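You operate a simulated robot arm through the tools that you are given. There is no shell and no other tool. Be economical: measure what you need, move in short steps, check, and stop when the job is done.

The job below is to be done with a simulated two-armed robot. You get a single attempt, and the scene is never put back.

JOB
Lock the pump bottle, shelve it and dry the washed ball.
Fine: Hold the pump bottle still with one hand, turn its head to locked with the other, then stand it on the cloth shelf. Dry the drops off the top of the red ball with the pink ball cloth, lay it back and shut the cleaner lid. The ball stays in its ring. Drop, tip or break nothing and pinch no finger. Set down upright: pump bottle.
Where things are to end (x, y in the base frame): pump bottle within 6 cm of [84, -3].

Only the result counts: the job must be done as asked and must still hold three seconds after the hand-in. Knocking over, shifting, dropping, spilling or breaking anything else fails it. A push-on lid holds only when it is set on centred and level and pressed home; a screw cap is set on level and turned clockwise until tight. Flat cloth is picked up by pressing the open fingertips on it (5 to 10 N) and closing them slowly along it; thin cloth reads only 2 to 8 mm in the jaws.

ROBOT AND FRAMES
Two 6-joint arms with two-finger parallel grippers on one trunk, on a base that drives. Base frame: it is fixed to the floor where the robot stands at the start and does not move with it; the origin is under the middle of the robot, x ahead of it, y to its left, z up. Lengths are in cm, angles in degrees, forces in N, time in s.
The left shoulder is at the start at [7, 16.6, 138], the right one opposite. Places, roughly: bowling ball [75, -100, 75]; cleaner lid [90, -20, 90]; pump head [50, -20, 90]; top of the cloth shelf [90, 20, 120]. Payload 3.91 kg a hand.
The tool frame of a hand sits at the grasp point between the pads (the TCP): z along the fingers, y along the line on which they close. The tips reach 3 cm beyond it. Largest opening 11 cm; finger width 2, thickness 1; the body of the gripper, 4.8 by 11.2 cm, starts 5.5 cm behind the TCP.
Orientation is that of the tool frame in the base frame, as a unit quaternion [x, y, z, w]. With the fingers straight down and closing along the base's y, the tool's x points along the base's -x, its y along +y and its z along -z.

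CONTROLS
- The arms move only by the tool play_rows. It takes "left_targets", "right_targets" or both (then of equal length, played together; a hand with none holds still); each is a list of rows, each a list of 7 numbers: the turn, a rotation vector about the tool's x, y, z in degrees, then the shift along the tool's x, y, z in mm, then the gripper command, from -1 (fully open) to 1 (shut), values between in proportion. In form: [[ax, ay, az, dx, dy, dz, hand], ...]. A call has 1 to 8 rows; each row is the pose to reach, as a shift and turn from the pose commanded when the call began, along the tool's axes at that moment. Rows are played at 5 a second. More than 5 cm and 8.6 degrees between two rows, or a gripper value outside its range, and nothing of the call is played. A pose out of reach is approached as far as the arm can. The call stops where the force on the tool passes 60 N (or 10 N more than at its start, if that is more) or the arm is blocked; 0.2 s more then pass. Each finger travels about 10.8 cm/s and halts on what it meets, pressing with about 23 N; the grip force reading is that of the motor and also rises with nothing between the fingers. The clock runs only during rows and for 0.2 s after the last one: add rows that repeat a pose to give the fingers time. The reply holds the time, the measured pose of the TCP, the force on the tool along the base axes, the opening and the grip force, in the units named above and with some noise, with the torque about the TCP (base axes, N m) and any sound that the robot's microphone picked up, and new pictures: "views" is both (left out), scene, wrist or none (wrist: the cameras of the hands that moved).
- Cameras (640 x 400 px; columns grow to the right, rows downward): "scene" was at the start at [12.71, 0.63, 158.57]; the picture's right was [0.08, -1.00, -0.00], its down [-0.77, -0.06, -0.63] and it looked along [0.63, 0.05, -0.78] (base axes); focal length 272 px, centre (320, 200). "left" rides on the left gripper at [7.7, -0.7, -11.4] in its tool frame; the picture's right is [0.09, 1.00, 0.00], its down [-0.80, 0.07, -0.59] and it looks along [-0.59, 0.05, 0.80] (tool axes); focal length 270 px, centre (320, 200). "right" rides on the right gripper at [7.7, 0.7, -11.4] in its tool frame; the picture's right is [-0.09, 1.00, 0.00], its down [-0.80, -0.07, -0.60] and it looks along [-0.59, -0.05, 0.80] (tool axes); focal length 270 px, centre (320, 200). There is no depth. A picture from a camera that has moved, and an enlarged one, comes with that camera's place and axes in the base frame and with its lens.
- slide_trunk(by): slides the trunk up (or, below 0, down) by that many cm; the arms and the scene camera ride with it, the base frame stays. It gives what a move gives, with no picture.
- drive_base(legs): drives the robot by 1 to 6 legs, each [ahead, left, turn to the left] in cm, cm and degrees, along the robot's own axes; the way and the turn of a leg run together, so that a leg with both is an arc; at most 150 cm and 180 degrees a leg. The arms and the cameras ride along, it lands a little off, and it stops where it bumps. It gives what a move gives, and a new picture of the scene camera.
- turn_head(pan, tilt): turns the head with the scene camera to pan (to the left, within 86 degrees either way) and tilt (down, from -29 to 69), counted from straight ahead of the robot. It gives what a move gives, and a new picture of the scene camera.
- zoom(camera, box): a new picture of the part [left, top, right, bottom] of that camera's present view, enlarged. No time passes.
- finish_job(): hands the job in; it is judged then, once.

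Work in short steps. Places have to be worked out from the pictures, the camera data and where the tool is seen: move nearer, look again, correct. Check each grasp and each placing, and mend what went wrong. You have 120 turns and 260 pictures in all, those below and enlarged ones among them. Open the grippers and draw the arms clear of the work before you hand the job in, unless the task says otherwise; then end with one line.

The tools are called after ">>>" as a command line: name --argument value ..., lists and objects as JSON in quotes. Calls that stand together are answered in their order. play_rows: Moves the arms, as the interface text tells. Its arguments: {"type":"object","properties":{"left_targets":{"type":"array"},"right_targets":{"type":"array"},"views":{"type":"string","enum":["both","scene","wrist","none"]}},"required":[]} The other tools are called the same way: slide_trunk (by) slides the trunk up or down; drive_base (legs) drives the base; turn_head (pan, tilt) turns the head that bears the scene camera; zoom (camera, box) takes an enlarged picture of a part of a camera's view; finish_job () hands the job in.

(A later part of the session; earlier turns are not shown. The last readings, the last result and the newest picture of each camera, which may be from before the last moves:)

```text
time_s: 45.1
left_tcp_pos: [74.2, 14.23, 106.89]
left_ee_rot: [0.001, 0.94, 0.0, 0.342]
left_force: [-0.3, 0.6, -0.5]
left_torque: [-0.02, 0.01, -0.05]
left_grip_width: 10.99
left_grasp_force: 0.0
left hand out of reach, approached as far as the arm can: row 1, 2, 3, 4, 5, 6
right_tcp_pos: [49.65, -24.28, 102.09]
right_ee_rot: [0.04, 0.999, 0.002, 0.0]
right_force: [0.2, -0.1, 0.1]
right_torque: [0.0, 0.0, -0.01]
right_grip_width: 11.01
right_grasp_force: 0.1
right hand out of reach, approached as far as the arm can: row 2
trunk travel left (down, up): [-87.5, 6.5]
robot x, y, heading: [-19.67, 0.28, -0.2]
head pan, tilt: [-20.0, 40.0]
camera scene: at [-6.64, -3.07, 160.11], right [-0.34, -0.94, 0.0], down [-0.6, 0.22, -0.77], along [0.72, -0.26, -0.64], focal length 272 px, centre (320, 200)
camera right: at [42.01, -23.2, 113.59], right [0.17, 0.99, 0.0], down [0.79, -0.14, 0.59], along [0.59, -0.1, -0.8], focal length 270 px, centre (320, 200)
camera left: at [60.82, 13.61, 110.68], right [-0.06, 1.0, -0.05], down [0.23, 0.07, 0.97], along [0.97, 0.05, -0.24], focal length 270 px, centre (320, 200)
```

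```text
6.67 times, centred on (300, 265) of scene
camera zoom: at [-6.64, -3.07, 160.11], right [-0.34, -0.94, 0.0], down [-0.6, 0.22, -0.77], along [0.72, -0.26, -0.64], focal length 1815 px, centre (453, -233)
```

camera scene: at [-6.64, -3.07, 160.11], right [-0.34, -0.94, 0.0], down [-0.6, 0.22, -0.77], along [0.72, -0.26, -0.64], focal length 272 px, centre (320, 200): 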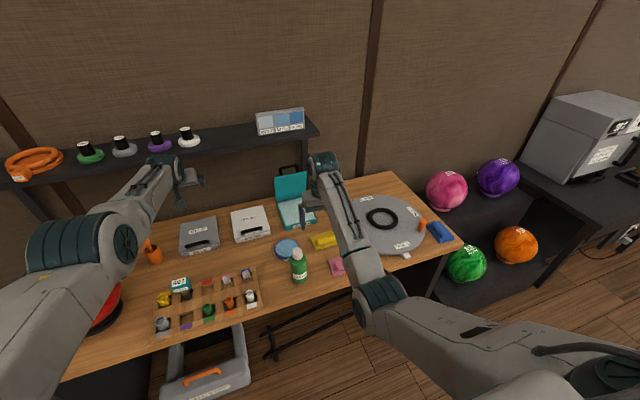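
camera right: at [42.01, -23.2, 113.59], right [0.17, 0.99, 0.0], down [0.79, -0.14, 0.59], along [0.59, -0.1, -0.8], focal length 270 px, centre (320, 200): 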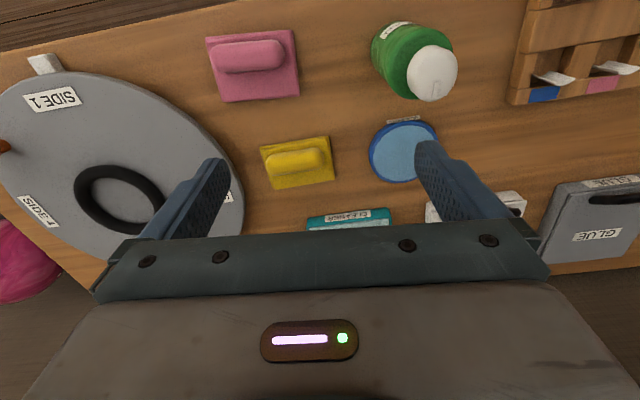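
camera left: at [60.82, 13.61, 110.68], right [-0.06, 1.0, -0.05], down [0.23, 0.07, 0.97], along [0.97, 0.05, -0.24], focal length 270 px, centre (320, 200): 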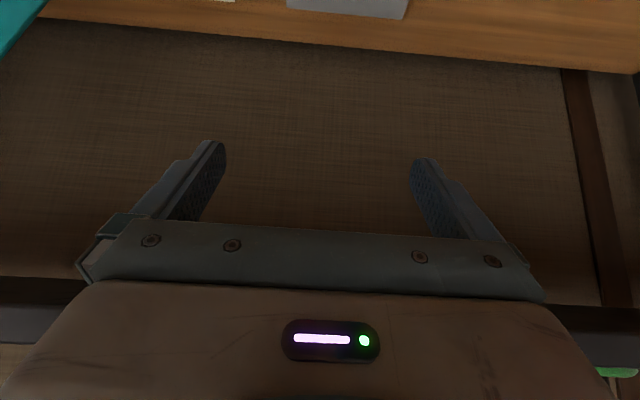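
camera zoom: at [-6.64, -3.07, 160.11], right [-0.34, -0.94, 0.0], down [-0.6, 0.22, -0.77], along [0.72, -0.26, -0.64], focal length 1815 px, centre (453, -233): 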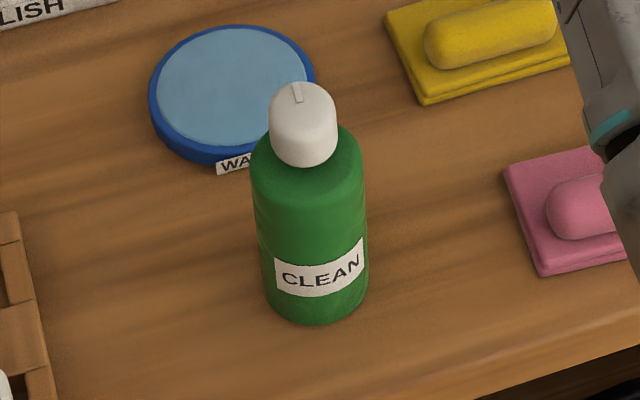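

Bottle axis ≈(48,-15.2), head top z≈92.5, head ⌀≈3.2, body ⌀≈5.7, tick pointing +x. I'll shift the base so the bottle lies about 72 cm straight ahead of it.

>>> drive_base --legs '[[-4.5, -15.3, 0]]'

>>> turn_head --pan 0 --tilt 45

```text
time_s: 46.6
left_tcp_pos: [69.75, -0.68, 106.72]
left_ee_rot: [-0.001, 0.94, 0.0, 0.341]
left_force: [0.6, 0.4, -0.2]
left_torque: [-0.02, -0.02, -0.03]
left_grip_width: 10.99
left_grasp_force: 0.0
right_tcp_pos: [45.27, -39.35, 102.02]
right_ee_rot: [0.039, 0.999, 0.0, -0.001]
right_force: [0.4, -0.4, -0.2]
right_torque: [-0.04, -0.01, 0.0]
right_grip_width: 11.01
right_grasp_force: 0.1
trunk travel left (down, up): [-87.5, 6.5]
robot x, y, heading: [-23.68, -15.85, -0.3]
head pan, tilt: [-20.0, 40.0]
camera scene: at [-10.99, -18.0, 160.1], right [-0.34, -0.94, 0.0], down [-0.6, 0.22, -0.77], along [0.72, -0.26, -0.64], focal length 272 px, centre (320, 200)
```

scene: 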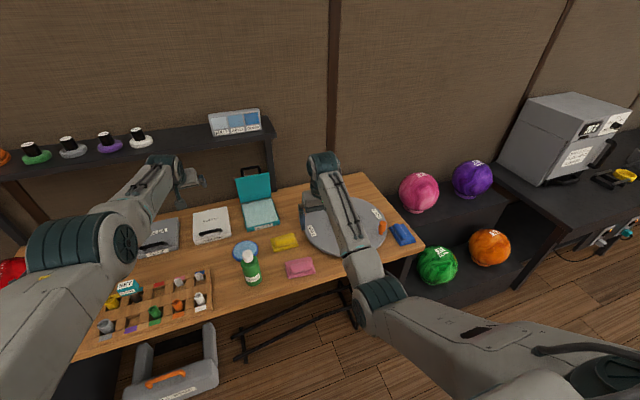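

```text
time_s: 47.4
left_tcp_pos: [69.66, -0.88, 106.91]
left_ee_rot: [0.001, 0.94, 0.0, 0.342]
left_force: [0.1, 0.6, -2.0]
left_torque: [0.01, -0.01, 0.03]
left_grip_width: 10.99
left_grasp_force: 0.1
right_tcp_pos: [45.08, -39.57, 102.0]
right_ee_rot: [0.039, 0.999, 0.002, 0.002]
right_force: [-1.1, -0.6, 0.1]
right_torque: [0.01, -0.01, 0.02]
right_grip_width: 11.01
right_grasp_force: 0.0
trunk travel left (down, up): [-87.5, 6.5]
robot x, y, heading: [-24.12, -15.49, -0.1]
head pan, tilt: [0.0, 45.0]
camera scene: at [-10.99, -15.53, 159.39], right [0.0, -1.0, 0.0], down [-0.71, 0.0, -0.71], along [0.71, 0.0, -0.71], focal length 272 px, centre (320, 200)
```

scene: 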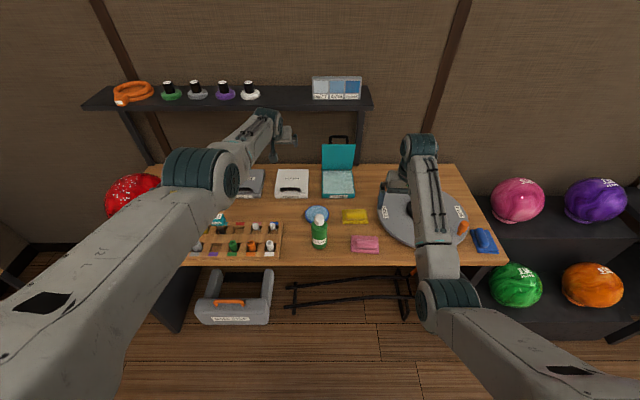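

Both arms are well placed. I'll bring the left hand above the bottle with the heading turned 60° to the right and the same pitch (so it will clasp from the left side).

>>> play_rows --left_targets '[[4.8, 0, 5.75, 25, -17, -9, -1], [9.6, 0, 11.5, 49, -34, -17, -1], [14.5, 0, 17.25, 74, -51, -26, -1], [19.3, 0, 23, 98, -68, -34, -1], [24.1, 0, 28.75, 123, -84, -43, -1], [29, 0, 34.5, 148, -101, -52, -1], [33.8, 0, 40.25, 172, -118, -60, -1], [38.6, 0, 46, 197, -135, -69, -1]]'

```text
time_s: 49.2
left_tcp_pos: [59.49, -16.34, 95.94]
left_ee_rot: [0.472, 0.813, -0.172, 0.295]
left_force: [0.3, -0.3, -0.5]
left_torque: [0.01, -0.01, 0.02]
left_grip_width: 11.02
left_grasp_force: 0.0
left hand out of reach, approached as far as the arm can: row 1, 2, 3, 4, 5, 6, 7, 8
right_tcp_pos: [45.01, -39.62, 102.15]
right_ee_rot: [0.04, 0.999, 0.001, 0.0]
right_force: [-0.3, 0.3, 0.5]
right_torque: [-0.02, -0.01, 0.01]
right_grip_width: 10.99
right_grasp_force: 0.1
trunk travel left (down, up): [-87.5, 6.5]
robot x, y, heading: [-24.13, -15.1, 0.1]
head pan, tilt: [0.0, 45.0]
camera scene: at [-10.96, -15.49, 159.38], right [0.0, -1.0, 0.0], down [-0.71, 0.0, -0.71], along [0.71, 0.0, -0.71], focal length 272 px, centre (320, 200)
camera left: at [52.18, -5.18, 99.83], right [0.83, 0.55, -0.06], down [0.18, -0.17, 0.97], along [0.53, -0.82, -0.24], focal length 270 px, centre (320, 200)
```

scene: 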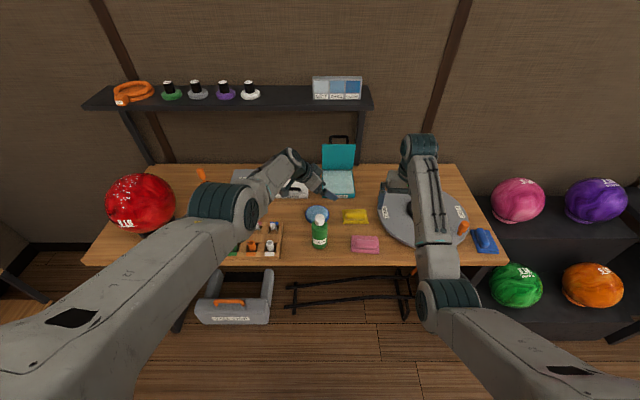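
left: 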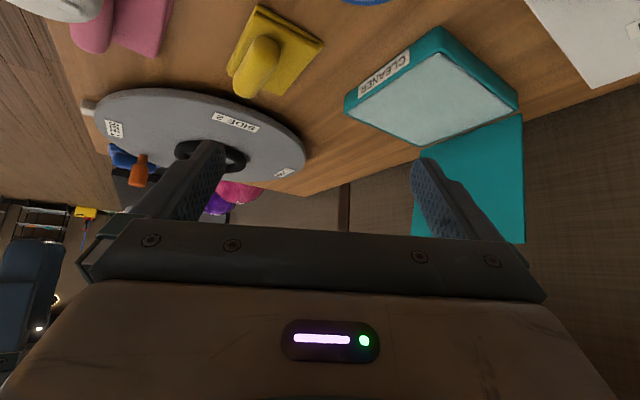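

>>> play_rows --left_targets '[[0, 0, 0, 10, -21, -13, -1], [0, 0, 0, 20, -42, -26, -1], [0, 0, 0, 31, -64, -39, -1], [0, 0, 0, 31, -64, -39, -1]]' --views "none"

```text
time_s: 50.2
left_tcp_pos: [58.84, -16.43, 94.3]
left_ee_rot: [0.47, 0.814, -0.171, 0.295]
left_force: [-0.1, -0.5, 0.3]
left_torque: [-0.04, 0.0, 0.0]
left_grip_width: 11.02
left_grasp_force: 0.1
left hand out of reach, approached as far as the arm can: row 1, 2, 3, 4
right_tcp_pos: [45.16, -39.61, 102.07]
right_ee_rot: [0.039, 0.999, 0.002, 0.001]
right_force: [0.0, 0.4, 0.1]
right_torque: [0.0, 0.01, 0.0]
right_grip_width: 11.0
right_grasp_force: 0.1
trunk travel left (down, up): [-87.5, 6.5]
robot x, y, heading: [-24.15, -14.96, -0.2]
head pan, tilt: [0.0, 45.0]
```

Left can't retract here, so I'll carry it with the base: trunk up 5, drive back to bring the hand over the bottle.

>>> slide_trunk --by 5

>>> drive_base --legs '[[-10.4, 1.2, 0]]'

>>> play_rows --right_targets '[[0, 0, 0, -40, 30, 0, -1], [0, 0, 0, -80, 60, 0, -1], [0, 0, 0, -120, 90, 0, -1], [0, 0, 0, -120, 90, 0, -1]]'

```text
time_s: 51.1
left_tcp_pos: [58.89, -16.44, 99.24]
left_ee_rot: [0.47, 0.814, -0.171, 0.295]
left_force: [-1.2, -0.4, 1.0]
left_torque: [0.0, 0.01, 0.01]
left_grip_width: 10.98
left_grasp_force: 0.1
right_tcp_pos: [45.19, -39.49, 107.09]
right_ee_rot: [0.039, 0.999, 0.002, -0.001]
right_force: [0.1, -0.6, -0.4]
right_torque: [0.0, 0.03, 0.05]
right_grip_width: 11.0
right_grasp_force: 0.1
trunk travel left (down, up): [-92.5, 1.5]
robot x, y, heading: [-24.35, -15.95, 0.1]
head pan, tilt: [0.0, 45.0]
```

```text
time_s: 52.3
left_tcp_pos: [48.8, -15.18, 98.93]
left_ee_rot: [0.47, 0.814, -0.172, 0.293]
left_force: [0.8, 0.1, -0.1]
left_torque: [0.0, 0.02, -0.02]
left_grip_width: 11.01
left_grasp_force: 0.0
right_tcp_pos: [35.2, -38.36, 106.83]
right_ee_rot: [0.039, 0.999, 0.003, -0.001]
right_force: [0.9, -0.9, 0.2]
right_torque: [0.0, 0.03, 0.02]
right_grip_width: 10.97
right_grasp_force: 0.1
trunk travel left (down, up): [-92.5, 1.5]
robot x, y, heading: [-34.22, -14.37, 0.2]
head pan, tilt: [0.0, 45.0]
camera scene: at [-20.76, -14.29, 164.31], right [0.0, -1.0, 0.0], down [-0.71, 0.0, -0.7], along [0.7, 0.0, -0.71], focal length 272 px, centre (320, 200)
```

scene: 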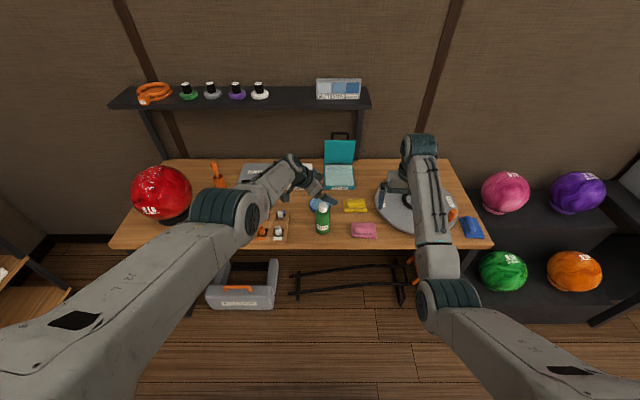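

```text
time_s: 53.3
left_tcp_pos: [48.26, -15.25, 99.51]
left_ee_rot: [0.471, 0.813, -0.171, 0.297]
left_force: [-0.6, -0.1, 0.9]
left_torque: [0.02, -0.06, 0.0]
left_grip_width: 11.0
left_grasp_force: 0.0
right_tcp_pos: [47.07, -30.59, 107.24]
right_ee_rot: [0.039, 0.999, 0.001, 0.003]
right_force: [0.0, -0.4, -0.7]
right_torque: [0.01, 0.0, 0.04]
right_grip_width: 11.0
right_grasp_force: 0.1
trunk travel left (down, up): [-92.5, 1.5]
robot x, y, heading: [-34.87, -14.39, 0.2]
head pan, tilt: [0.0, 45.0]
camera scene: at [-21.6, -14.24, 164.41], right [0.0, -1.0, 0.0], down [-0.71, 0.0, -0.71], along [0.71, 0.0, -0.71], focal length 272 px, centre (320, 200)
camera right: at [39.51, -29.38, 118.77], right [0.17, 0.99, 0.0], down [0.79, -0.14, 0.6], along [0.59, -0.1, -0.8], focal length 270 px, centre (320, 200)
```

scene: 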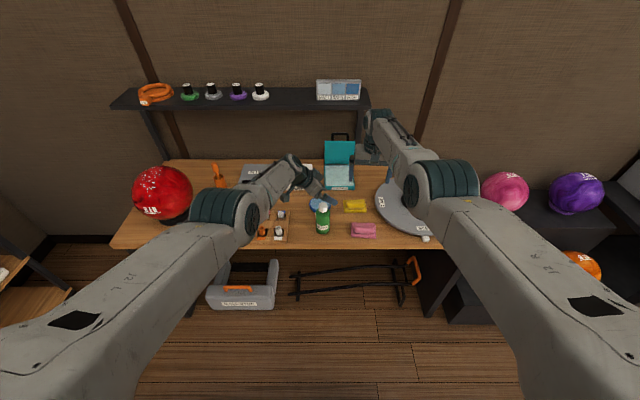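
right: 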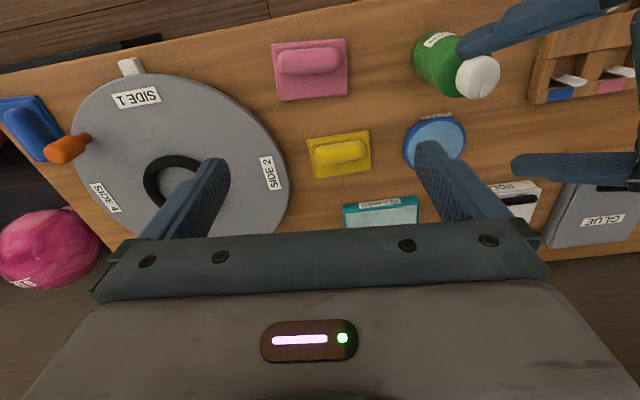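

Left hand is above the bottle. Lower with the trunk (−16 cm) so the open fingers straddle the body at z≈83.5; first 9 cm, check, then the rest.

>>> slide_trunk --by -7

>>> play_rows --right_targets '[[0, 0, 0, 0, 0, -20, -1], [0, 0, 0, 0, 0, -40, -1], [0, 0, 0, 0, 0, -40, -1]]' --views "both"

>>> zoom --camera "scene" --box '[270, 140, 390, 240]'

```text
time_s: 54.4
left_tcp_pos: [48.28, -15.13, 92.4]
left_ee_rot: [0.471, 0.813, -0.171, 0.296]
left_force: [0.1, -0.1, -0.6]
left_torque: [-0.03, 0.0, 0.02]
left_grip_width: 11.0
left_grasp_force: 0.2
right_tcp_pos: [47.27, -30.51, 100.29]
right_ee_rot: [0.04, 0.999, 0.001, 0.001]
right_force: [-0.5, -0.9, 0.8]
right_torque: [-0.01, -0.03, 0.0]
right_grip_width: 11.02
right_grasp_force: 0.1
trunk travel left (down, up): [-85.5, 8.5]
robot x, y, heading: [-34.54, -14.75, 0.3]
head pan, tilt: [0.0, 45.0]
```

```text
time_s: 55.2
left_tcp_pos: [48.32, -15.15, 92.29]
left_ee_rot: [0.47, 0.814, -0.171, 0.296]
left_force: [-0.1, -0.4, -0.1]
left_torque: [0.01, 0.02, -0.04]
left_grip_width: 11.02
left_grasp_force: 0.1
right_tcp_pos: [47.21, -30.57, 104.07]
right_ee_rot: [0.039, 0.999, 0.002, 0.0]
right_force: [0.1, 0.8, -0.5]
right_torque: [0.01, -0.02, 0.0]
right_grip_width: 11.0
right_grasp_force: 0.1
trunk travel left (down, up): [-85.5, 8.5]
robot x, y, heading: [-34.53, -14.35, 0.0]
head pan, tilt: [0.0, 45.0]
camera scene: at [-21.39, -14.22, 157.38], right [0.0, -1.0, 0.0], down [-0.71, 0.0, -0.71], along [0.71, 0.0, -0.71], focal length 272 px, centre (320, 200)
camera right: at [39.62, -29.42, 115.63], right [0.17, 0.99, 0.0], down [0.79, -0.14, 0.59], along [0.59, -0.1, -0.8], focal length 270 px, centre (320, 200)
```

scene: 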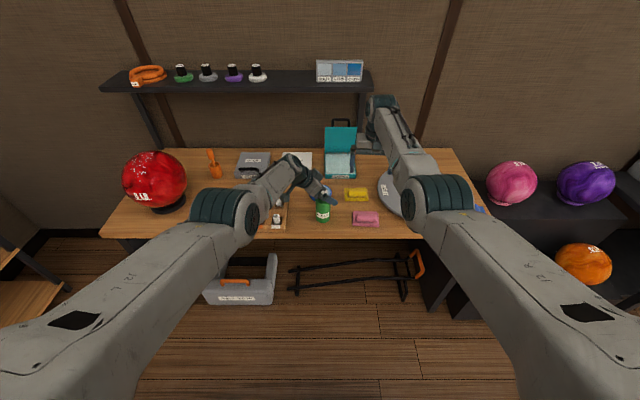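
right: 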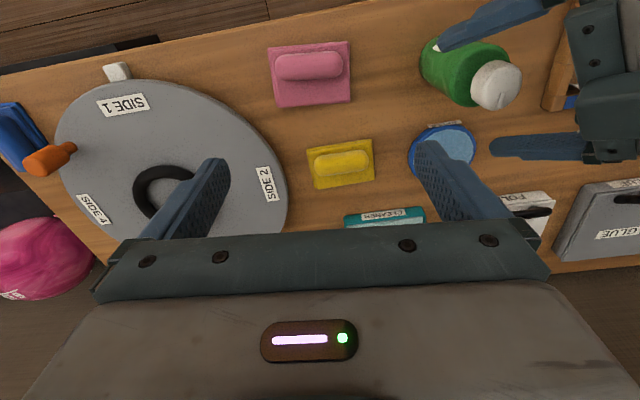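

```text
4.00 times, centred on (330, 190) of scene
camera zoom: at [-21.39, -14.22, 157.38], right [0.0, -1.0, 0.0], down [-0.71, 0.0, -0.71], along [0.71, 0.0, -0.71], focal length 1089 px, centre (280, 240)
```

zoom: 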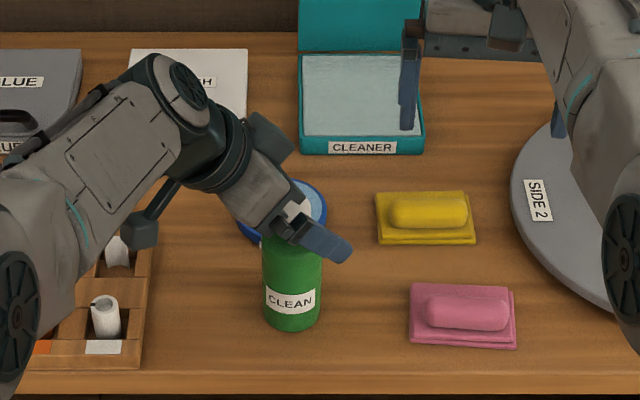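

Alignment looks fine: fingers straddle the head. Lower the remaining 9 cm.

>>> slide_trunk --by -5

>>> slide_trunk --by -4

>>> zoom --camera "scene" --box '[270, 130, 390, 230]'

>>> zoom --camera "right" --box '[370, 0, 640, 170]'

>>> zoom --camera "left" --box '[0, 0, 640, 400]'

```text
time_s: 56.1
left_tcp_pos: [48.28, -15.1, 87.41]
left_ee_rot: [0.471, 0.813, -0.172, 0.296]
left_force: [0.2, 0.5, -0.5]
left_torque: [-0.04, -0.01, 0.02]
left_grip_width: 10.99
left_grasp_force: 0.1
right_tcp_pos: [47.16, -30.57, 99.29]
right_ee_rot: [0.04, 0.999, 0.002, 0.001]
right_force: [0.6, 0.9, -0.2]
right_torque: [0.01, 0.02, 0.01]
right_grip_width: 11.01
right_grasp_force: 0.0
trunk travel left (down, up): [-80.5, 13.5]
robot x, y, heading: [-34.72, -14.54, 0.2]
head pan, tilt: [0.0, 45.0]
```

```text
time_s: 57.0
left_tcp_pos: [49.3, -14.87, 85.46]
left_ee_rot: [0.471, 0.809, -0.166, 0.312]
left_force: [-5.2, 5.8, 39.6]
left_torque: [-0.1, -0.03, -0.09]
left_grip_width: 10.98
left_grasp_force: 0.0
right_tcp_pos: [46.97, -30.42, 95.49]
right_ee_rot: [0.039, 0.999, 0.002, 0.001]
right_force: [0.2, 0.8, -0.4]
right_torque: [0.03, -0.01, 0.01]
right_grip_width: 10.99
right_grasp_force: 0.1
trunk travel left (down, up): [-76.5, 17.5]
robot x, y, heading: [-34.55, -14.13, -0.2]
head pan, tilt: [0.0, 45.0]
stopped: the force on the tool passed its limit (the readings are from after the stop); the commanded pose is now the measured one
```

```text
4.00 times, centred on (330, 180) of scene
camera zoom: at [-21.86, -14.14, 148.46], right [0.0, -1.0, 0.0], down [-0.7, 0.0, -0.71], along [0.71, 0.0, -0.7], focal length 1089 px, centre (280, 280)
```

zoom: 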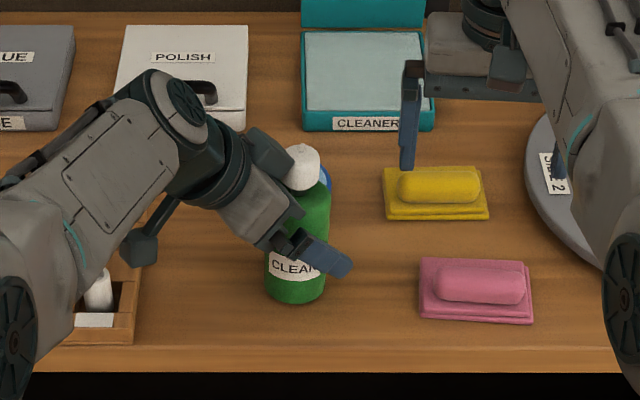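

```text
2.35 times, centred on (505, 85) of right
camera zoom: at [39.31, -29.27, 106.88], right [0.16, 0.99, 0.0], down [0.79, -0.13, 0.6], along [0.59, -0.1, -0.8], focal length 636 px, centre (-115, 471)
```

zoom: 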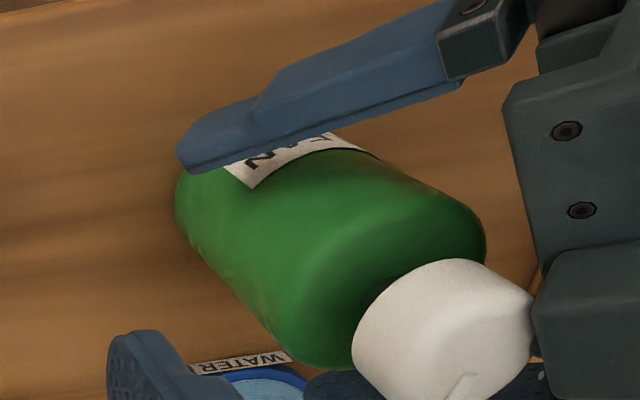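

```text
1.00 times, centred on (320, 200) of left
camera zoom: at [41.78, -3.88, 89.05], right [0.83, 0.56, -0.03], down [0.15, -0.16, 0.98], along [0.54, -0.81, -0.21], focal length 270 px, centre (320, 200)
```

zoom: 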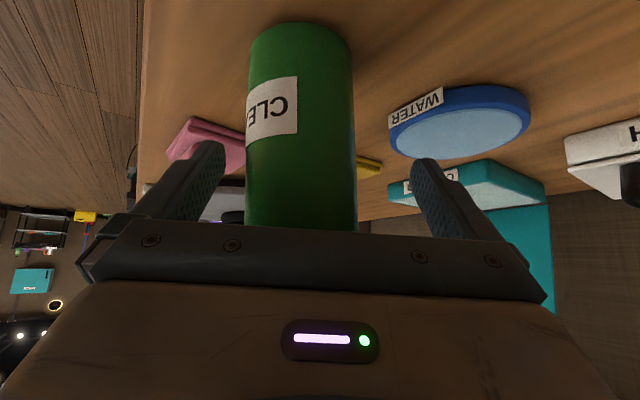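

The hand is pressing (40 N) – the gripper body meets the bottle head. Back off upward right away.

>>> slide_trunk --by 2.5

>>> zoom --camera "scene" --box '[270, 130, 390, 230]'

>>> zoom --camera "right" --box '[370, 0, 640, 170]'

```text
time_s: 57.7
left_tcp_pos: [48.78, -15.05, 86.73]
left_ee_rot: [0.47, 0.812, -0.168, 0.302]
left_force: [-0.4, 0.1, 0.8]
left_torque: [-0.01, 0.02, 0.0]
left_grip_width: 11.01
left_grasp_force: 0.0
right_tcp_pos: [47.12, -30.38, 97.78]
right_ee_rot: [0.04, 0.999, 0.001, 0.001]
right_force: [-0.9, -0.1, -0.1]
right_torque: [0.01, -0.02, -0.02]
right_grip_width: 10.96
right_grasp_force: 0.0
trunk travel left (down, up): [-79.0, 15.0]
robot x, y, heading: [-34.75, -14.15, 0.2]
head pan, tilt: [0.0, 45.0]
```

```text
4.00 times, centred on (330, 180) of scene
camera zoom: at [-21.58, -14.19, 150.92], right [0.0, -1.0, 0.0], down [-0.71, 0.0, -0.71], along [0.71, 0.0, -0.71], focal length 1089 px, centre (280, 280)
```

zoom: 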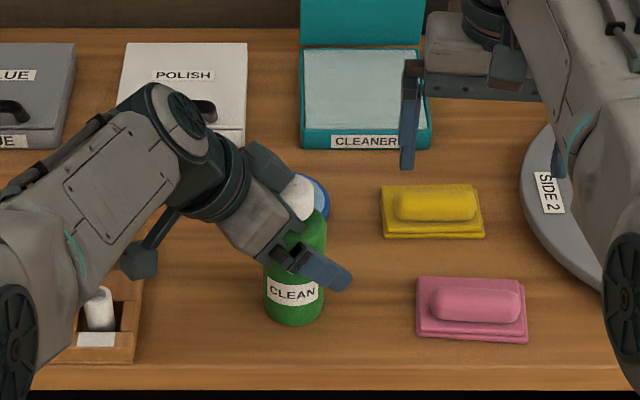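

```text
2.35 times, centred on (505, 85) of right
camera zoom: at [39.5, -29.35, 109.25], right [0.17, 0.99, 0.0], down [0.79, -0.13, 0.6], along [0.59, -0.1, -0.8], focal length 636 px, centre (-115, 471)
```

zoom: 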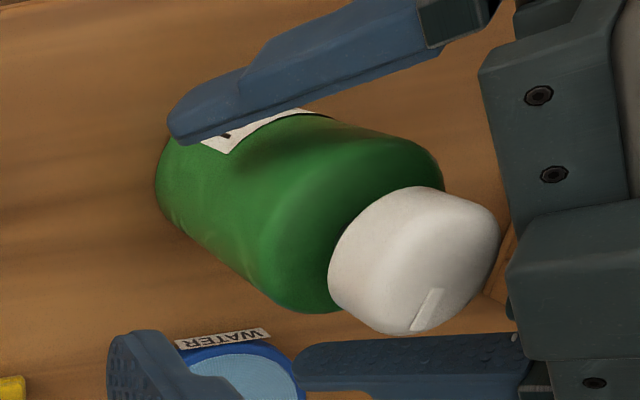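

Contact was the gripper's upper palm edge on the head; bottle still upright. I'll raise, flatten the left tool by 14° and set it slightly further back so only the fingers' outer part clasps the body.

>>> slide_trunk --by 11

>>> play_rows --left_targets '[[0, -7, 0, 0, 0, 0, -1], [0, -14, 0, 0, 0, 0, -1], [0, -14, 0, 0, 0, 0, -1]]' --views "none"

```text
time_s: 59.1
left_tcp_pos: [48.93, -15.01, 97.84]
left_ee_rot: [0.469, 0.812, -0.167, 0.303]
left_force: [0.6, 0.0, 0.4]
left_torque: [-0.02, -0.01, 0.03]
left_grip_width: 11.01
left_grasp_force: 0.0
right_tcp_pos: [47.2, -30.37, 108.63]
right_ee_rot: [0.038, 0.999, 0.002, 0.001]
right_force: [-0.1, 0.1, 0.4]
right_torque: [0.02, -0.03, 0.0]
right_grip_width: 11.02
right_grasp_force: 0.1
trunk travel left (down, up): [-90.0, 4.0]
robot x, y, heading: [-34.66, -14.23, 0.1]
head pan, tilt: [0.0, 45.0]
```

```text
time_s: 59.9
left_tcp_pos: [49.43, -15.18, 97.63]
left_ee_rot: [0.446, 0.769, -0.225, 0.399]
left_force: [-0.1, 0.3, 0.0]
left_torque: [0.0, 0.03, 0.0]
left_grip_width: 11.0
left_grasp_force: 0.0
left hand out of reach, approached as far as the arm can: row 1, 2, 3
right_tcp_pos: [47.24, -30.55, 108.7]
right_ee_rot: [0.039, 0.999, 0.003, 0.0]
right_force: [-0.5, 0.2, -0.3]
right_torque: [0.0, 0.02, -0.02]
right_grip_width: 11.03
right_grasp_force: 0.1
trunk travel left (down, up): [-90.0, 4.0]
robot x, y, heading: [-34.79, -14.3, 0.1]
head pan, tilt: [0.0, 45.0]
```

Rotated (pitch ≈35° below horizontal). Bottle axis ≈(48.2,-15.7), so I need TCP at ≈(47.45,-14.4): small base correction.

>>> drive_base --legs '[[-2.0, 0.8, 0]]'

>>> slide_trunk --by -8

>>> zoom --camera "left" --box '[0, 0, 640, 400]'

>>> zoom --camera "scene" --box '[270, 130, 390, 230]'

```text
time_s: 60.7
left_tcp_pos: [47.9, -14.46, 97.24]
left_ee_rot: [0.447, 0.77, -0.225, 0.397]
left_force: [0.5, -0.5, -1.2]
left_torque: [0.0, 0.01, -0.03]
left_grip_width: 10.99
left_grasp_force: 0.0
right_tcp_pos: [45.63, -29.79, 108.12]
right_ee_rot: [0.039, 0.999, 0.002, -0.002]
right_force: [0.6, -0.5, 0.0]
right_torque: [-0.01, 0.01, 0.06]
right_grip_width: 11.03
right_grasp_force: 0.0
trunk travel left (down, up): [-90.0, 4.0]
robot x, y, heading: [-36.71, -13.69, 0.2]
head pan, tilt: [0.0, 45.0]
camera scene: at [-22.69, -13.68, 161.84], right [0.0, -1.0, 0.0], down [-0.71, 0.0, -0.7], along [0.7, 0.0, -0.71], focal length 272 px, centre (320, 200)
```

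scene: 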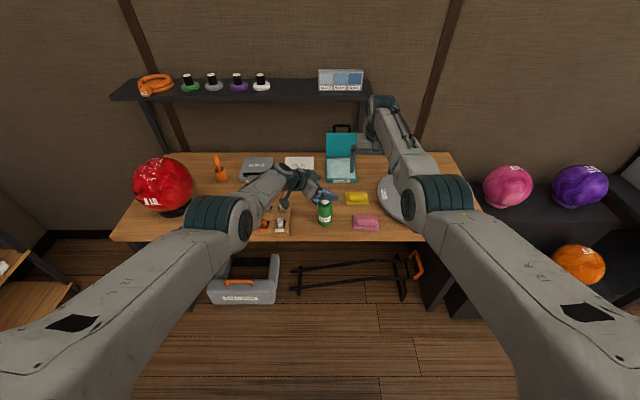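

```text
time_s: 61.9
left_tcp_pos: [47.35, -14.34, 89.56]
left_ee_rot: [0.446, 0.769, -0.224, 0.399]
left_force: [-0.8, 0.1, 0.8]
left_torque: [0.01, 0.02, 0.0]
left_grip_width: 11.0
left_grasp_force: 0.1
right_tcp_pos: [45.15, -29.68, 100.73]
right_ee_rot: [0.04, 0.999, 0.001, 0.0]
right_force: [-0.4, -0.3, 0.1]
right_torque: [-0.01, 0.01, -0.02]
right_grip_width: 11.0
right_grasp_force: 0.1
trunk travel left (down, up): [-82.0, 12.0]
robot x, y, heading: [-36.4, -13.39, -0.1]
head pan, tilt: [0.0, 45.0]
```

```text
1.00 times, centred on (320, 200) of left
camera zoom: at [39.83, -2.78, 90.0], right [0.84, 0.54, -0.06], down [0.04, 0.05, 1.0], along [0.55, -0.84, 0.02], focal length 270 px, centre (320, 200)
```

zoom: 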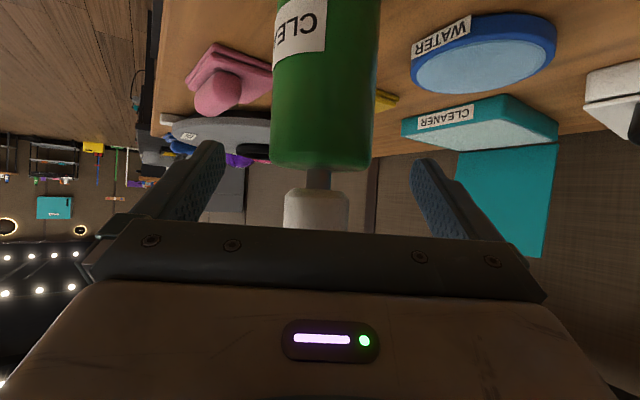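

```text
4.00 times, centred on (330, 180) of scene
camera zoom: at [-23.37, -13.42, 153.92], right [0.0, -1.0, 0.0], down [-0.71, 0.0, -0.71], along [0.71, 0.0, -0.71], focal length 1089 px, centre (280, 280)
```

zoom: 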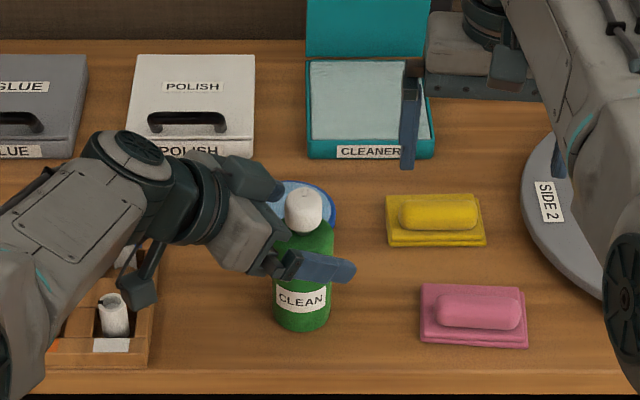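

Centered now, with the head in front of the palm. Lower 6.3 cm more in two steps.

>>> slide_trunk --by -3.5

>>> slide_trunk --by -2.8

>>> zoom --camera "left" --box '[0, 0, 640, 400]'

```text
time_s: 62.7
left_tcp_pos: [47.42, -14.33, 86.16]
left_ee_rot: [0.446, 0.769, -0.224, 0.399]
left_force: [0.9, -0.4, 0.9]
left_torque: [0.0, -0.03, -0.01]
left_grip_width: 10.95
left_grasp_force: 0.1
right_tcp_pos: [45.31, -29.69, 97.16]
right_ee_rot: [0.039, 0.999, 0.002, 0.001]
right_force: [-0.1, -0.2, 0.8]
right_torque: [-0.01, -0.04, 0.0]
right_grip_width: 10.99
right_grasp_force: 0.0
trunk travel left (down, up): [-78.5, 15.5]
robot x, y, heading: [-36.47, -13.57, -0.1]
head pan, tilt: [0.0, 45.0]
```

```text
time_s: 63.4
left_tcp_pos: [47.42, -14.38, 83.42]
left_ee_rot: [0.446, 0.769, -0.225, 0.4]
left_force: [0.1, 0.1, -0.8]
left_torque: [0.04, -0.01, -0.01]
left_grip_width: 11.0
left_grasp_force: 0.1
right_tcp_pos: [45.17, -29.73, 94.4]
right_ee_rot: [0.039, 0.999, 0.001, 0.001]
right_force: [0.5, 0.2, 0.5]
right_torque: [0.04, 0.0, 0.02]
right_grip_width: 11.01
right_grasp_force: 0.2
trunk travel left (down, up): [-75.7, 18.3]
robot x, y, heading: [-36.56, -13.36, -0.0]
head pan, tilt: [0.0, 45.0]
```

```text
1.00 times, centred on (320, 200) of left
camera zoom: at [39.76, -2.77, 83.76], right [0.84, 0.54, -0.06], down [0.04, 0.05, 1.0], along [0.55, -0.84, 0.02], focal length 270 px, centre (320, 200)
```

zoom: 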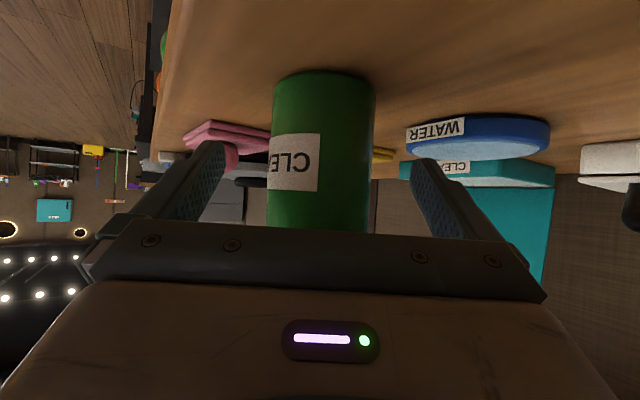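

Clean position around the body. Close the left fingers on the bottle gradually.

>>> play_rows --left_targets '[[0, 0, 0, 0, 0, 0, -0.5], [0, 0, 0, 0, 0, 0, -0.2], [0, 0, 0, 0, 0, 0, 0.0], [0, 0, 0, 0, 0, 0, 0.15], [0, 0, 0, 0, 0, 0, 0.3], [0, 0, 0, 0, 0, 0, 0.3]]' --views "wrist"

```text
time_s: 64.8
left_tcp_pos: [47.44, -14.36, 83.26]
left_ee_rot: [0.446, 0.769, -0.225, 0.4]
left_force: [-1.4, 0.9, 1.0]
left_torque: [-0.05, 0.06, 0.0]
left_grip_width: 5.35
left_grasp_force: 23.0
right_tcp_pos: [45.25, -29.65, 94.31]
right_ee_rot: [0.04, 0.999, 0.002, -0.001]
right_force: [0.3, -0.9, -0.8]
right_torque: [0.04, 0.0, 0.0]
right_grip_width: 10.98
right_grasp_force: 0.1
trunk travel left (down, up): [-75.7, 18.3]
robot x, y, heading: [-36.41, -13.48, 0.0]
head pan, tilt: [0.0, 45.0]
camera left: at [39.78, -2.77, 83.74], right [0.84, 0.54, -0.06], down [0.04, 0.05, 1.0], along [0.55, -0.84, 0.02], focal length 270 px, centre (320, 200)
```

left: 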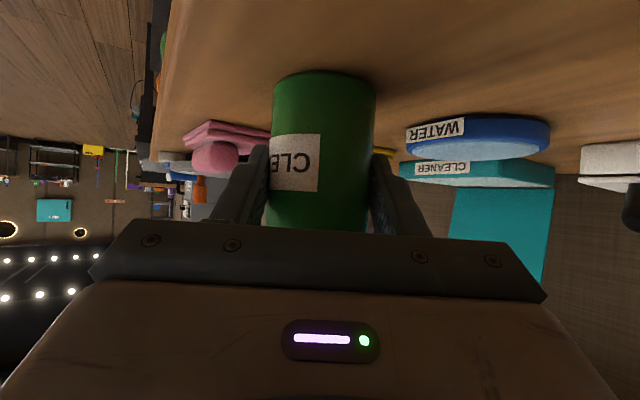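

Held at 5.35 cm. Next, raise the right hand, pre-yaw it 40° and narrow its opening, then approach above the head.

>>> play_rows --right_targets '[[0, 0, -8, 0, 0, -30, -0.6], [0, 0, -16, 0, 0, -60, -0.3], [0, 0, -24, 0, 0, -90, 0.0], [0, 0, -32, -10, 30, -110, 0.0], [0, 0, -40, -20, 60, -120, 0.0], [0, 0, -40, -20, 60, -120, 0.0]]'

```text
time_s: 66.2
left_tcp_pos: [47.47, -14.41, 83.4]
left_ee_rot: [0.445, 0.769, -0.223, 0.4]
left_force: [-0.4, 1.0, 1.6]
left_torque: [-0.09, 0.06, 0.02]
left_grip_width: 5.34
left_grasp_force: 23.5
right_tcp_pos: [46.24, -24.26, 106.33]
right_ee_rot: [-0.306, 0.952, 0.002, 0.002]
right_force: [-0.3, -0.1, 1.0]
right_torque: [0.01, -0.02, 0.0]
right_grip_width: 5.5
right_grasp_force: 0.0
right hand out of reach, approached as far as the arm can: row 5, 6
trunk travel left (down, up): [-75.7, 18.3]
robot x, y, heading: [-36.59, -13.58, 0.0]
head pan, tilt: [0.0, 45.0]
camera scene: at [-23.47, -13.43, 147.62], right [0.0, -1.0, 0.0], down [-0.71, 0.0, -0.71], along [0.71, 0.0, -0.71], focal length 272 px, centre (320, 200)
camera right: at [39.66, -28.29, 117.78], right [-0.51, 0.86, 0.0], down [0.69, 0.41, 0.6], along [0.51, 0.3, -0.8], focal length 270 px, centre (320, 200)
```

scene: 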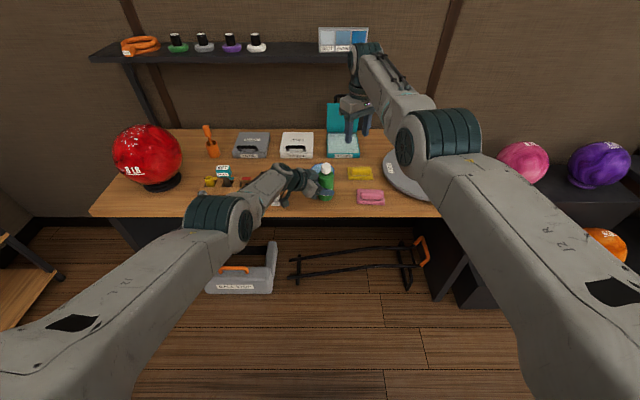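
right: 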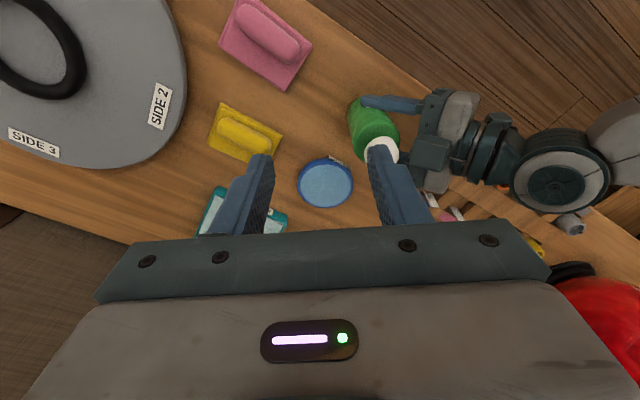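

Right reaches its limit (~76 cm) there. With the bottle held, I'll lift it slightly and swing the left heading to −90°, bringing the bottle nearer to the right arm's range.

>>> slide_trunk --by 6

>>> play_rows --left_targets '[[6.1, 0, 4.35, 3, -20, -5, 0.3], [12.2, 0, 8.7, 6, -41, -9, 0.3], [18.3, 0, 13, 9, -62, -14, 0.3], [24.4, 0, 17.4, 12, -82, -18, 0.3], [24.4, 0, 17.4, 12, -82, -18, 0.3]]'

```text
time_s: 67.2
left_tcp_pos: [47.53, -14.37, 89.18]
left_ee_rot: [0.445, 0.77, -0.224, 0.4]
left_force: [-0.2, -0.1, -1.3]
left_torque: [0.01, -0.02, 0.03]
left_grip_width: 5.33
left_grasp_force: 23.0
right_tcp_pos: [46.39, -24.35, 112.24]
right_ee_rot: [-0.305, 0.952, 0.001, 0.001]
right_force: [0.3, -0.3, 0.2]
right_torque: [0.01, 0.03, -0.02]
right_grip_width: 5.49
right_grasp_force: 0.0
trunk travel left (down, up): [-81.7, 12.3]
robot x, y, heading: [-36.78, -13.4, 0.1]
head pan, tilt: [0.0, 45.0]
```

```text
time_s: 68.4
left_tcp_pos: [39.51, -16.49, 89.08]
left_ee_rot: [0.631, 0.628, -0.319, 0.325]
left_force: [0.7, 0.5, -1.1]
left_torque: [0.01, -0.02, 0.0]
left_grip_width: 5.31
left_grasp_force: 22.7
left hand out of reach, approached as far as the arm can: row 2, 3, 4, 5
right_tcp_pos: [46.4, -24.16, 112.23]
right_ee_rot: [-0.305, 0.952, 0.002, 0.001]
right_force: [-0.5, 0.1, -0.1]
right_torque: [0.01, 0.02, -0.04]
right_grip_width: 5.48
right_grasp_force: 0.1
trunk travel left (down, up): [-81.7, 12.3]
robot x, y, heading: [-36.58, -13.55, -0.2]
head pan, tilt: [0.0, 45.0]
camera scene: at [-23.35, -13.39, 153.62], right [0.0, -1.0, 0.0], down [-0.71, 0.0, -0.71], along [0.71, 0.0, -0.71], focal length 272 px, centre (320, 200)
camera left: at [38.82, -2.78, 89.56], right [1.0, 0.05, -0.06], down [0.06, 0.01, 1.0], along [0.05, -1.0, 0.01], focal length 270 px, centre (320, 200)
```

scene: 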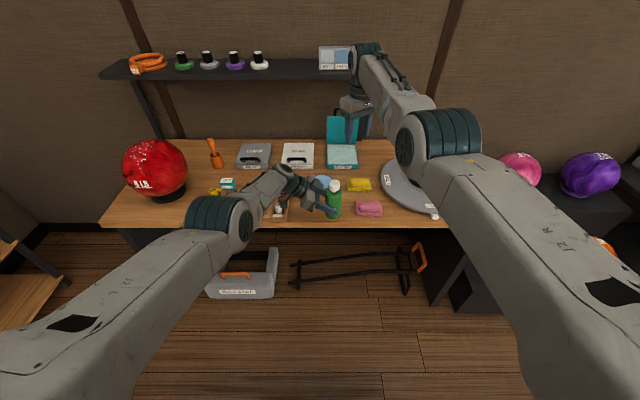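
left: 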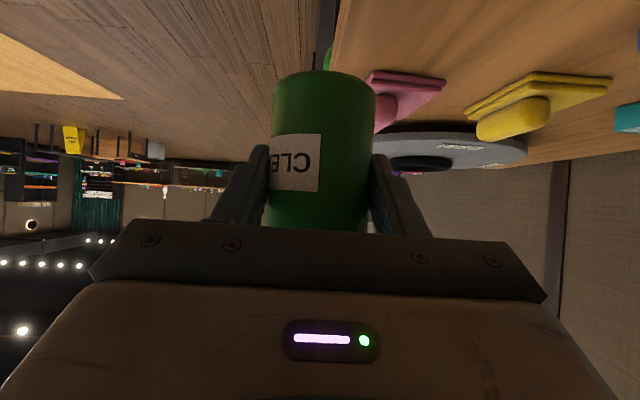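

Bottle is carried well, now at ≈(39.5,-17). Move the right hand over the head, still 7 cm above, and look.

>>> play_rows --right_targets '[[0, 0, 0, 5, 32, 15, 0], [0, 0, 0, 10, 65, 30, 0], [0, 0, 0, 15, 97, 50, 0], [0, 0, 0, 15, 97, 50, 0]]'

>>> zoom --camera "scene" --box '[280, 120, 400, 230]'

```text
time_s: 69.4
left_tcp_pos: [39.64, -16.62, 89.06]
left_ee_rot: [0.63, 0.629, -0.319, 0.326]
left_force: [0.2, -0.7, -2.1]
left_torque: [0.0, 0.01, -0.01]
left_grip_width: 5.32
left_grasp_force: 22.8
right_tcp_pos: [39.42, -17.19, 107.1]
right_ee_rot: [-0.305, 0.952, 0.001, 0.0]
right_force: [-0.2, -0.3, 0.5]
right_torque: [0.0, 0.02, 0.03]
right_grip_width: 5.47
right_grasp_force: 0.0
trunk travel left (down, up): [-81.7, 12.3]
robot x, y, heading: [-36.92, -13.22, 0.1]
head pan, tilt: [0.0, 45.0]
camera scene: at [-23.31, -13.45, 153.61], right [0.0, -1.0, 0.0], down [-0.71, 0.0, -0.71], along [0.71, 0.0, -0.71], focal length 272 px, centre (320, 200)
camera right: at [32.85, -21.27, 118.61], right [-0.51, 0.86, 0.0], down [0.69, 0.41, 0.6], along [0.51, 0.3, -0.8], focal length 270 px, centre (320, 200)
```

scene: 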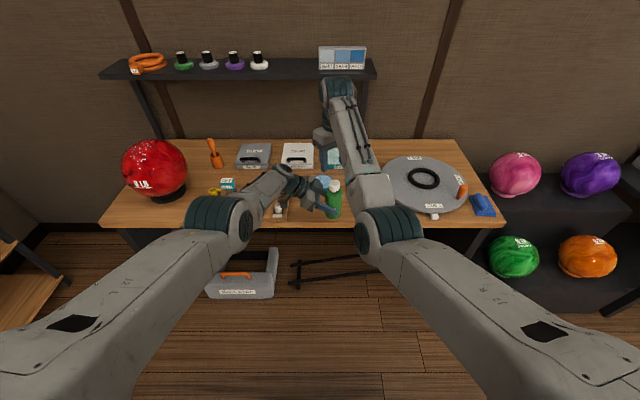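
right: 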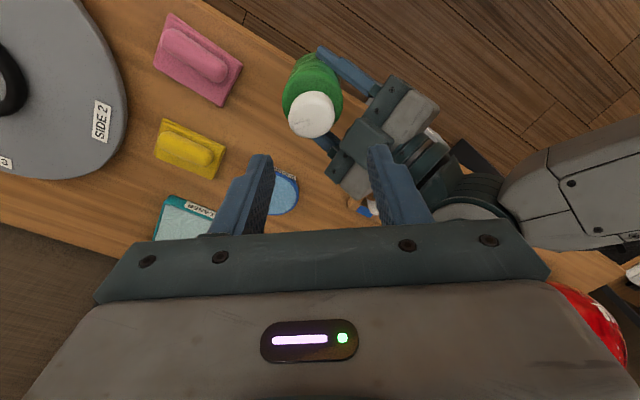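

```text
3.64 times, centred on (340, 175) of scene
camera zoom: at [-23.31, -13.45, 153.61], right [0.0, -1.0, 0.0], down [-0.71, 0.0, -0.71], along [0.71, 0.0, -0.71], focal length 990 px, centre (247, 291)
```

zoom: 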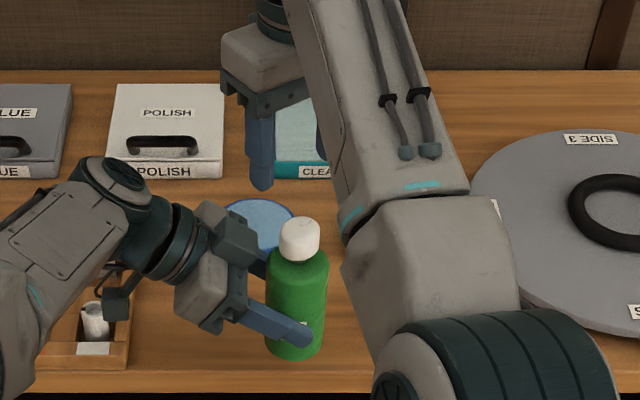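

Head axis ≈(39.1,-18.1), top ≈98. Correct laterally and descend around the head (tips to ≈96), fingers 5.5 cm apart.

>>> play_rows --right_targets '[[0, 0, 0, 8, -6, 20, 0], [0, 0, 0, 8, -6, 45, 0], [0, 0, 0, 8, -6, 65, 0], [0, 0, 0, 8, -6, 83, 0], [0, 0, 0, 8, -6, 83, 0]]' --views "wrist"

>>> zoom --camera "scene" --box '[290, 140, 380, 230]'

```text
time_s: 70.6
left_tcp_pos: [39.56, -16.6, 89.09]
left_ee_rot: [0.63, 0.629, -0.319, 0.325]
left_force: [-1.2, -0.5, -1.0]
left_torque: [0.03, -0.02, 0.01]
left_grip_width: 5.29
left_grasp_force: 23.4
right_tcp_pos: [39.27, -18.08, 98.91]
right_ee_rot: [-0.305, 0.952, 0.001, 0.0]
right_force: [-0.3, 0.4, -0.2]
right_torque: [0.01, -0.01, 0.01]
right_grip_width: 5.49
right_grasp_force: 0.0
trunk travel left (down, up): [-81.7, 12.3]
robot x, y, heading: [-37.22, -13.23, 0.1]
head pan, tilt: [0.0, 45.0]
camera right: at [32.6, -22.14, 110.4], right [-0.51, 0.86, 0.0], down [0.69, 0.41, 0.6], along [0.51, 0.3, -0.8], focal length 270 px, centre (320, 200)
```

right: 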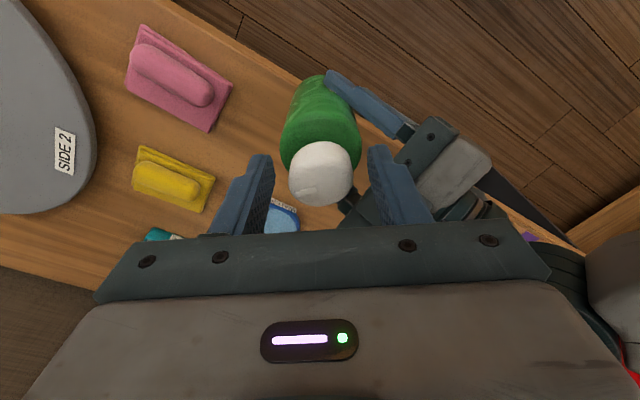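

```text
4.44 times, centred on (335, 185) of scene
camera zoom: at [-23.36, -13.38, 153.62], right [0.0, -1.0, 0.0], down [-0.71, 0.0, -0.71], along [0.71, 0.0, -0.71], focal length 1210 px, centre (253, 267)
```

zoom: 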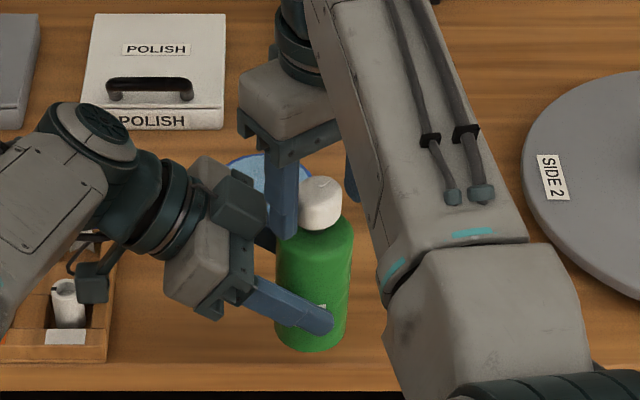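

>>> zoom --camera "right" --box '[270, 60, 390, 220]'

>>> zoom --camera "scene" --box '[320, 160, 350, 200]'

```text
2.50 times, centred on (330, 140) of right
camera zoom: at [32.6, -22.14, 110.4], right [-0.51, 0.86, 0.0], down [0.69, 0.41, 0.6], along [0.51, 0.3, -0.8], focal length 676 px, centre (295, 350)
```

zoom: 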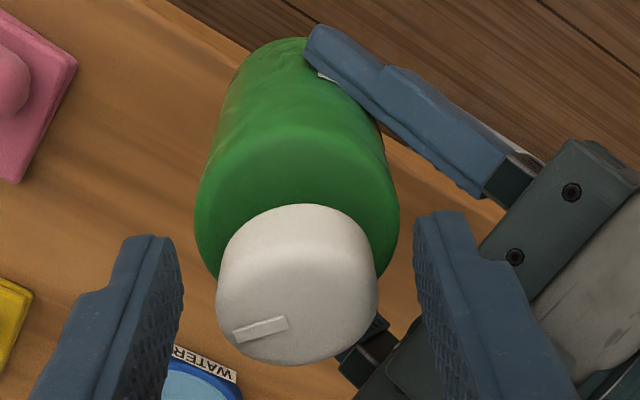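

```text
10.00 times, centred on (335, 180) of scene
camera zoom: at [-23.36, -13.38, 153.62], right [0.0, -1.0, 0.0], down [-0.71, 0.0, -0.71], along [0.71, 0.0, -0.71], focal length 2722 px, centre (170, 400)
```

zoom: 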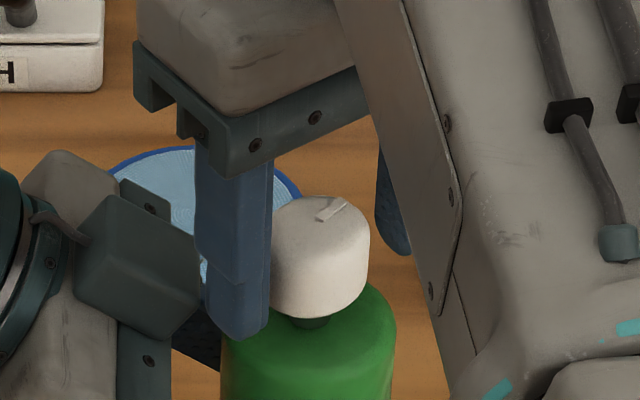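

Shift 5 mm onto the axis and close on the head.

>>> play_rows --right_targets '[[0, 0, 0, 4, -1, 0, 0], [0, 0, 0, 4, -1, 0, 0.2], [0, 0, 0, 4, -1, 0, 0.4], [0, 0, 0, 4, -1, 0, 0.55], [0, 0, 0, 4, -1, 0, 0.7], [0, 0, 0, 4, -1, 0, 0.7]]' --views "wrist"

```text
time_s: 72.0
left_tcp_pos: [39.67, -16.57, 89.18]
left_ee_rot: [0.63, 0.629, -0.318, 0.325]
left_force: [6.2, -2.7, -6.8]
left_torque: [0.16, 0.21, 0.09]
left_grip_width: 5.32
left_grasp_force: 23.3
right_tcp_pos: [39.02, -18.33, 98.92]
right_ee_rot: [-0.307, 0.952, 0.002, 0.0]
right_force: [-6.7, 4.4, 3.1]
right_torque: [0.28, 0.41, 0.05]
right_grip_width: 3.37
right_grasp_force: 22.9
trunk travel left (down, up): [-81.7, 12.3]
robot x, y, heading: [-36.82, -13.95, 0.4]
head pan, tilt: [0.0, 45.0]
camera right: at [32.32, -22.41, 110.46], right [-0.51, 0.86, 0.0], down [0.69, 0.41, 0.6], along [0.51, 0.3, -0.8], focal length 270 px, centre (320, 200)
```

right: 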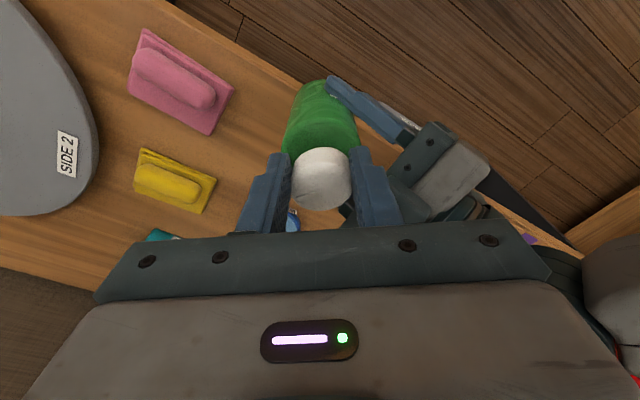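

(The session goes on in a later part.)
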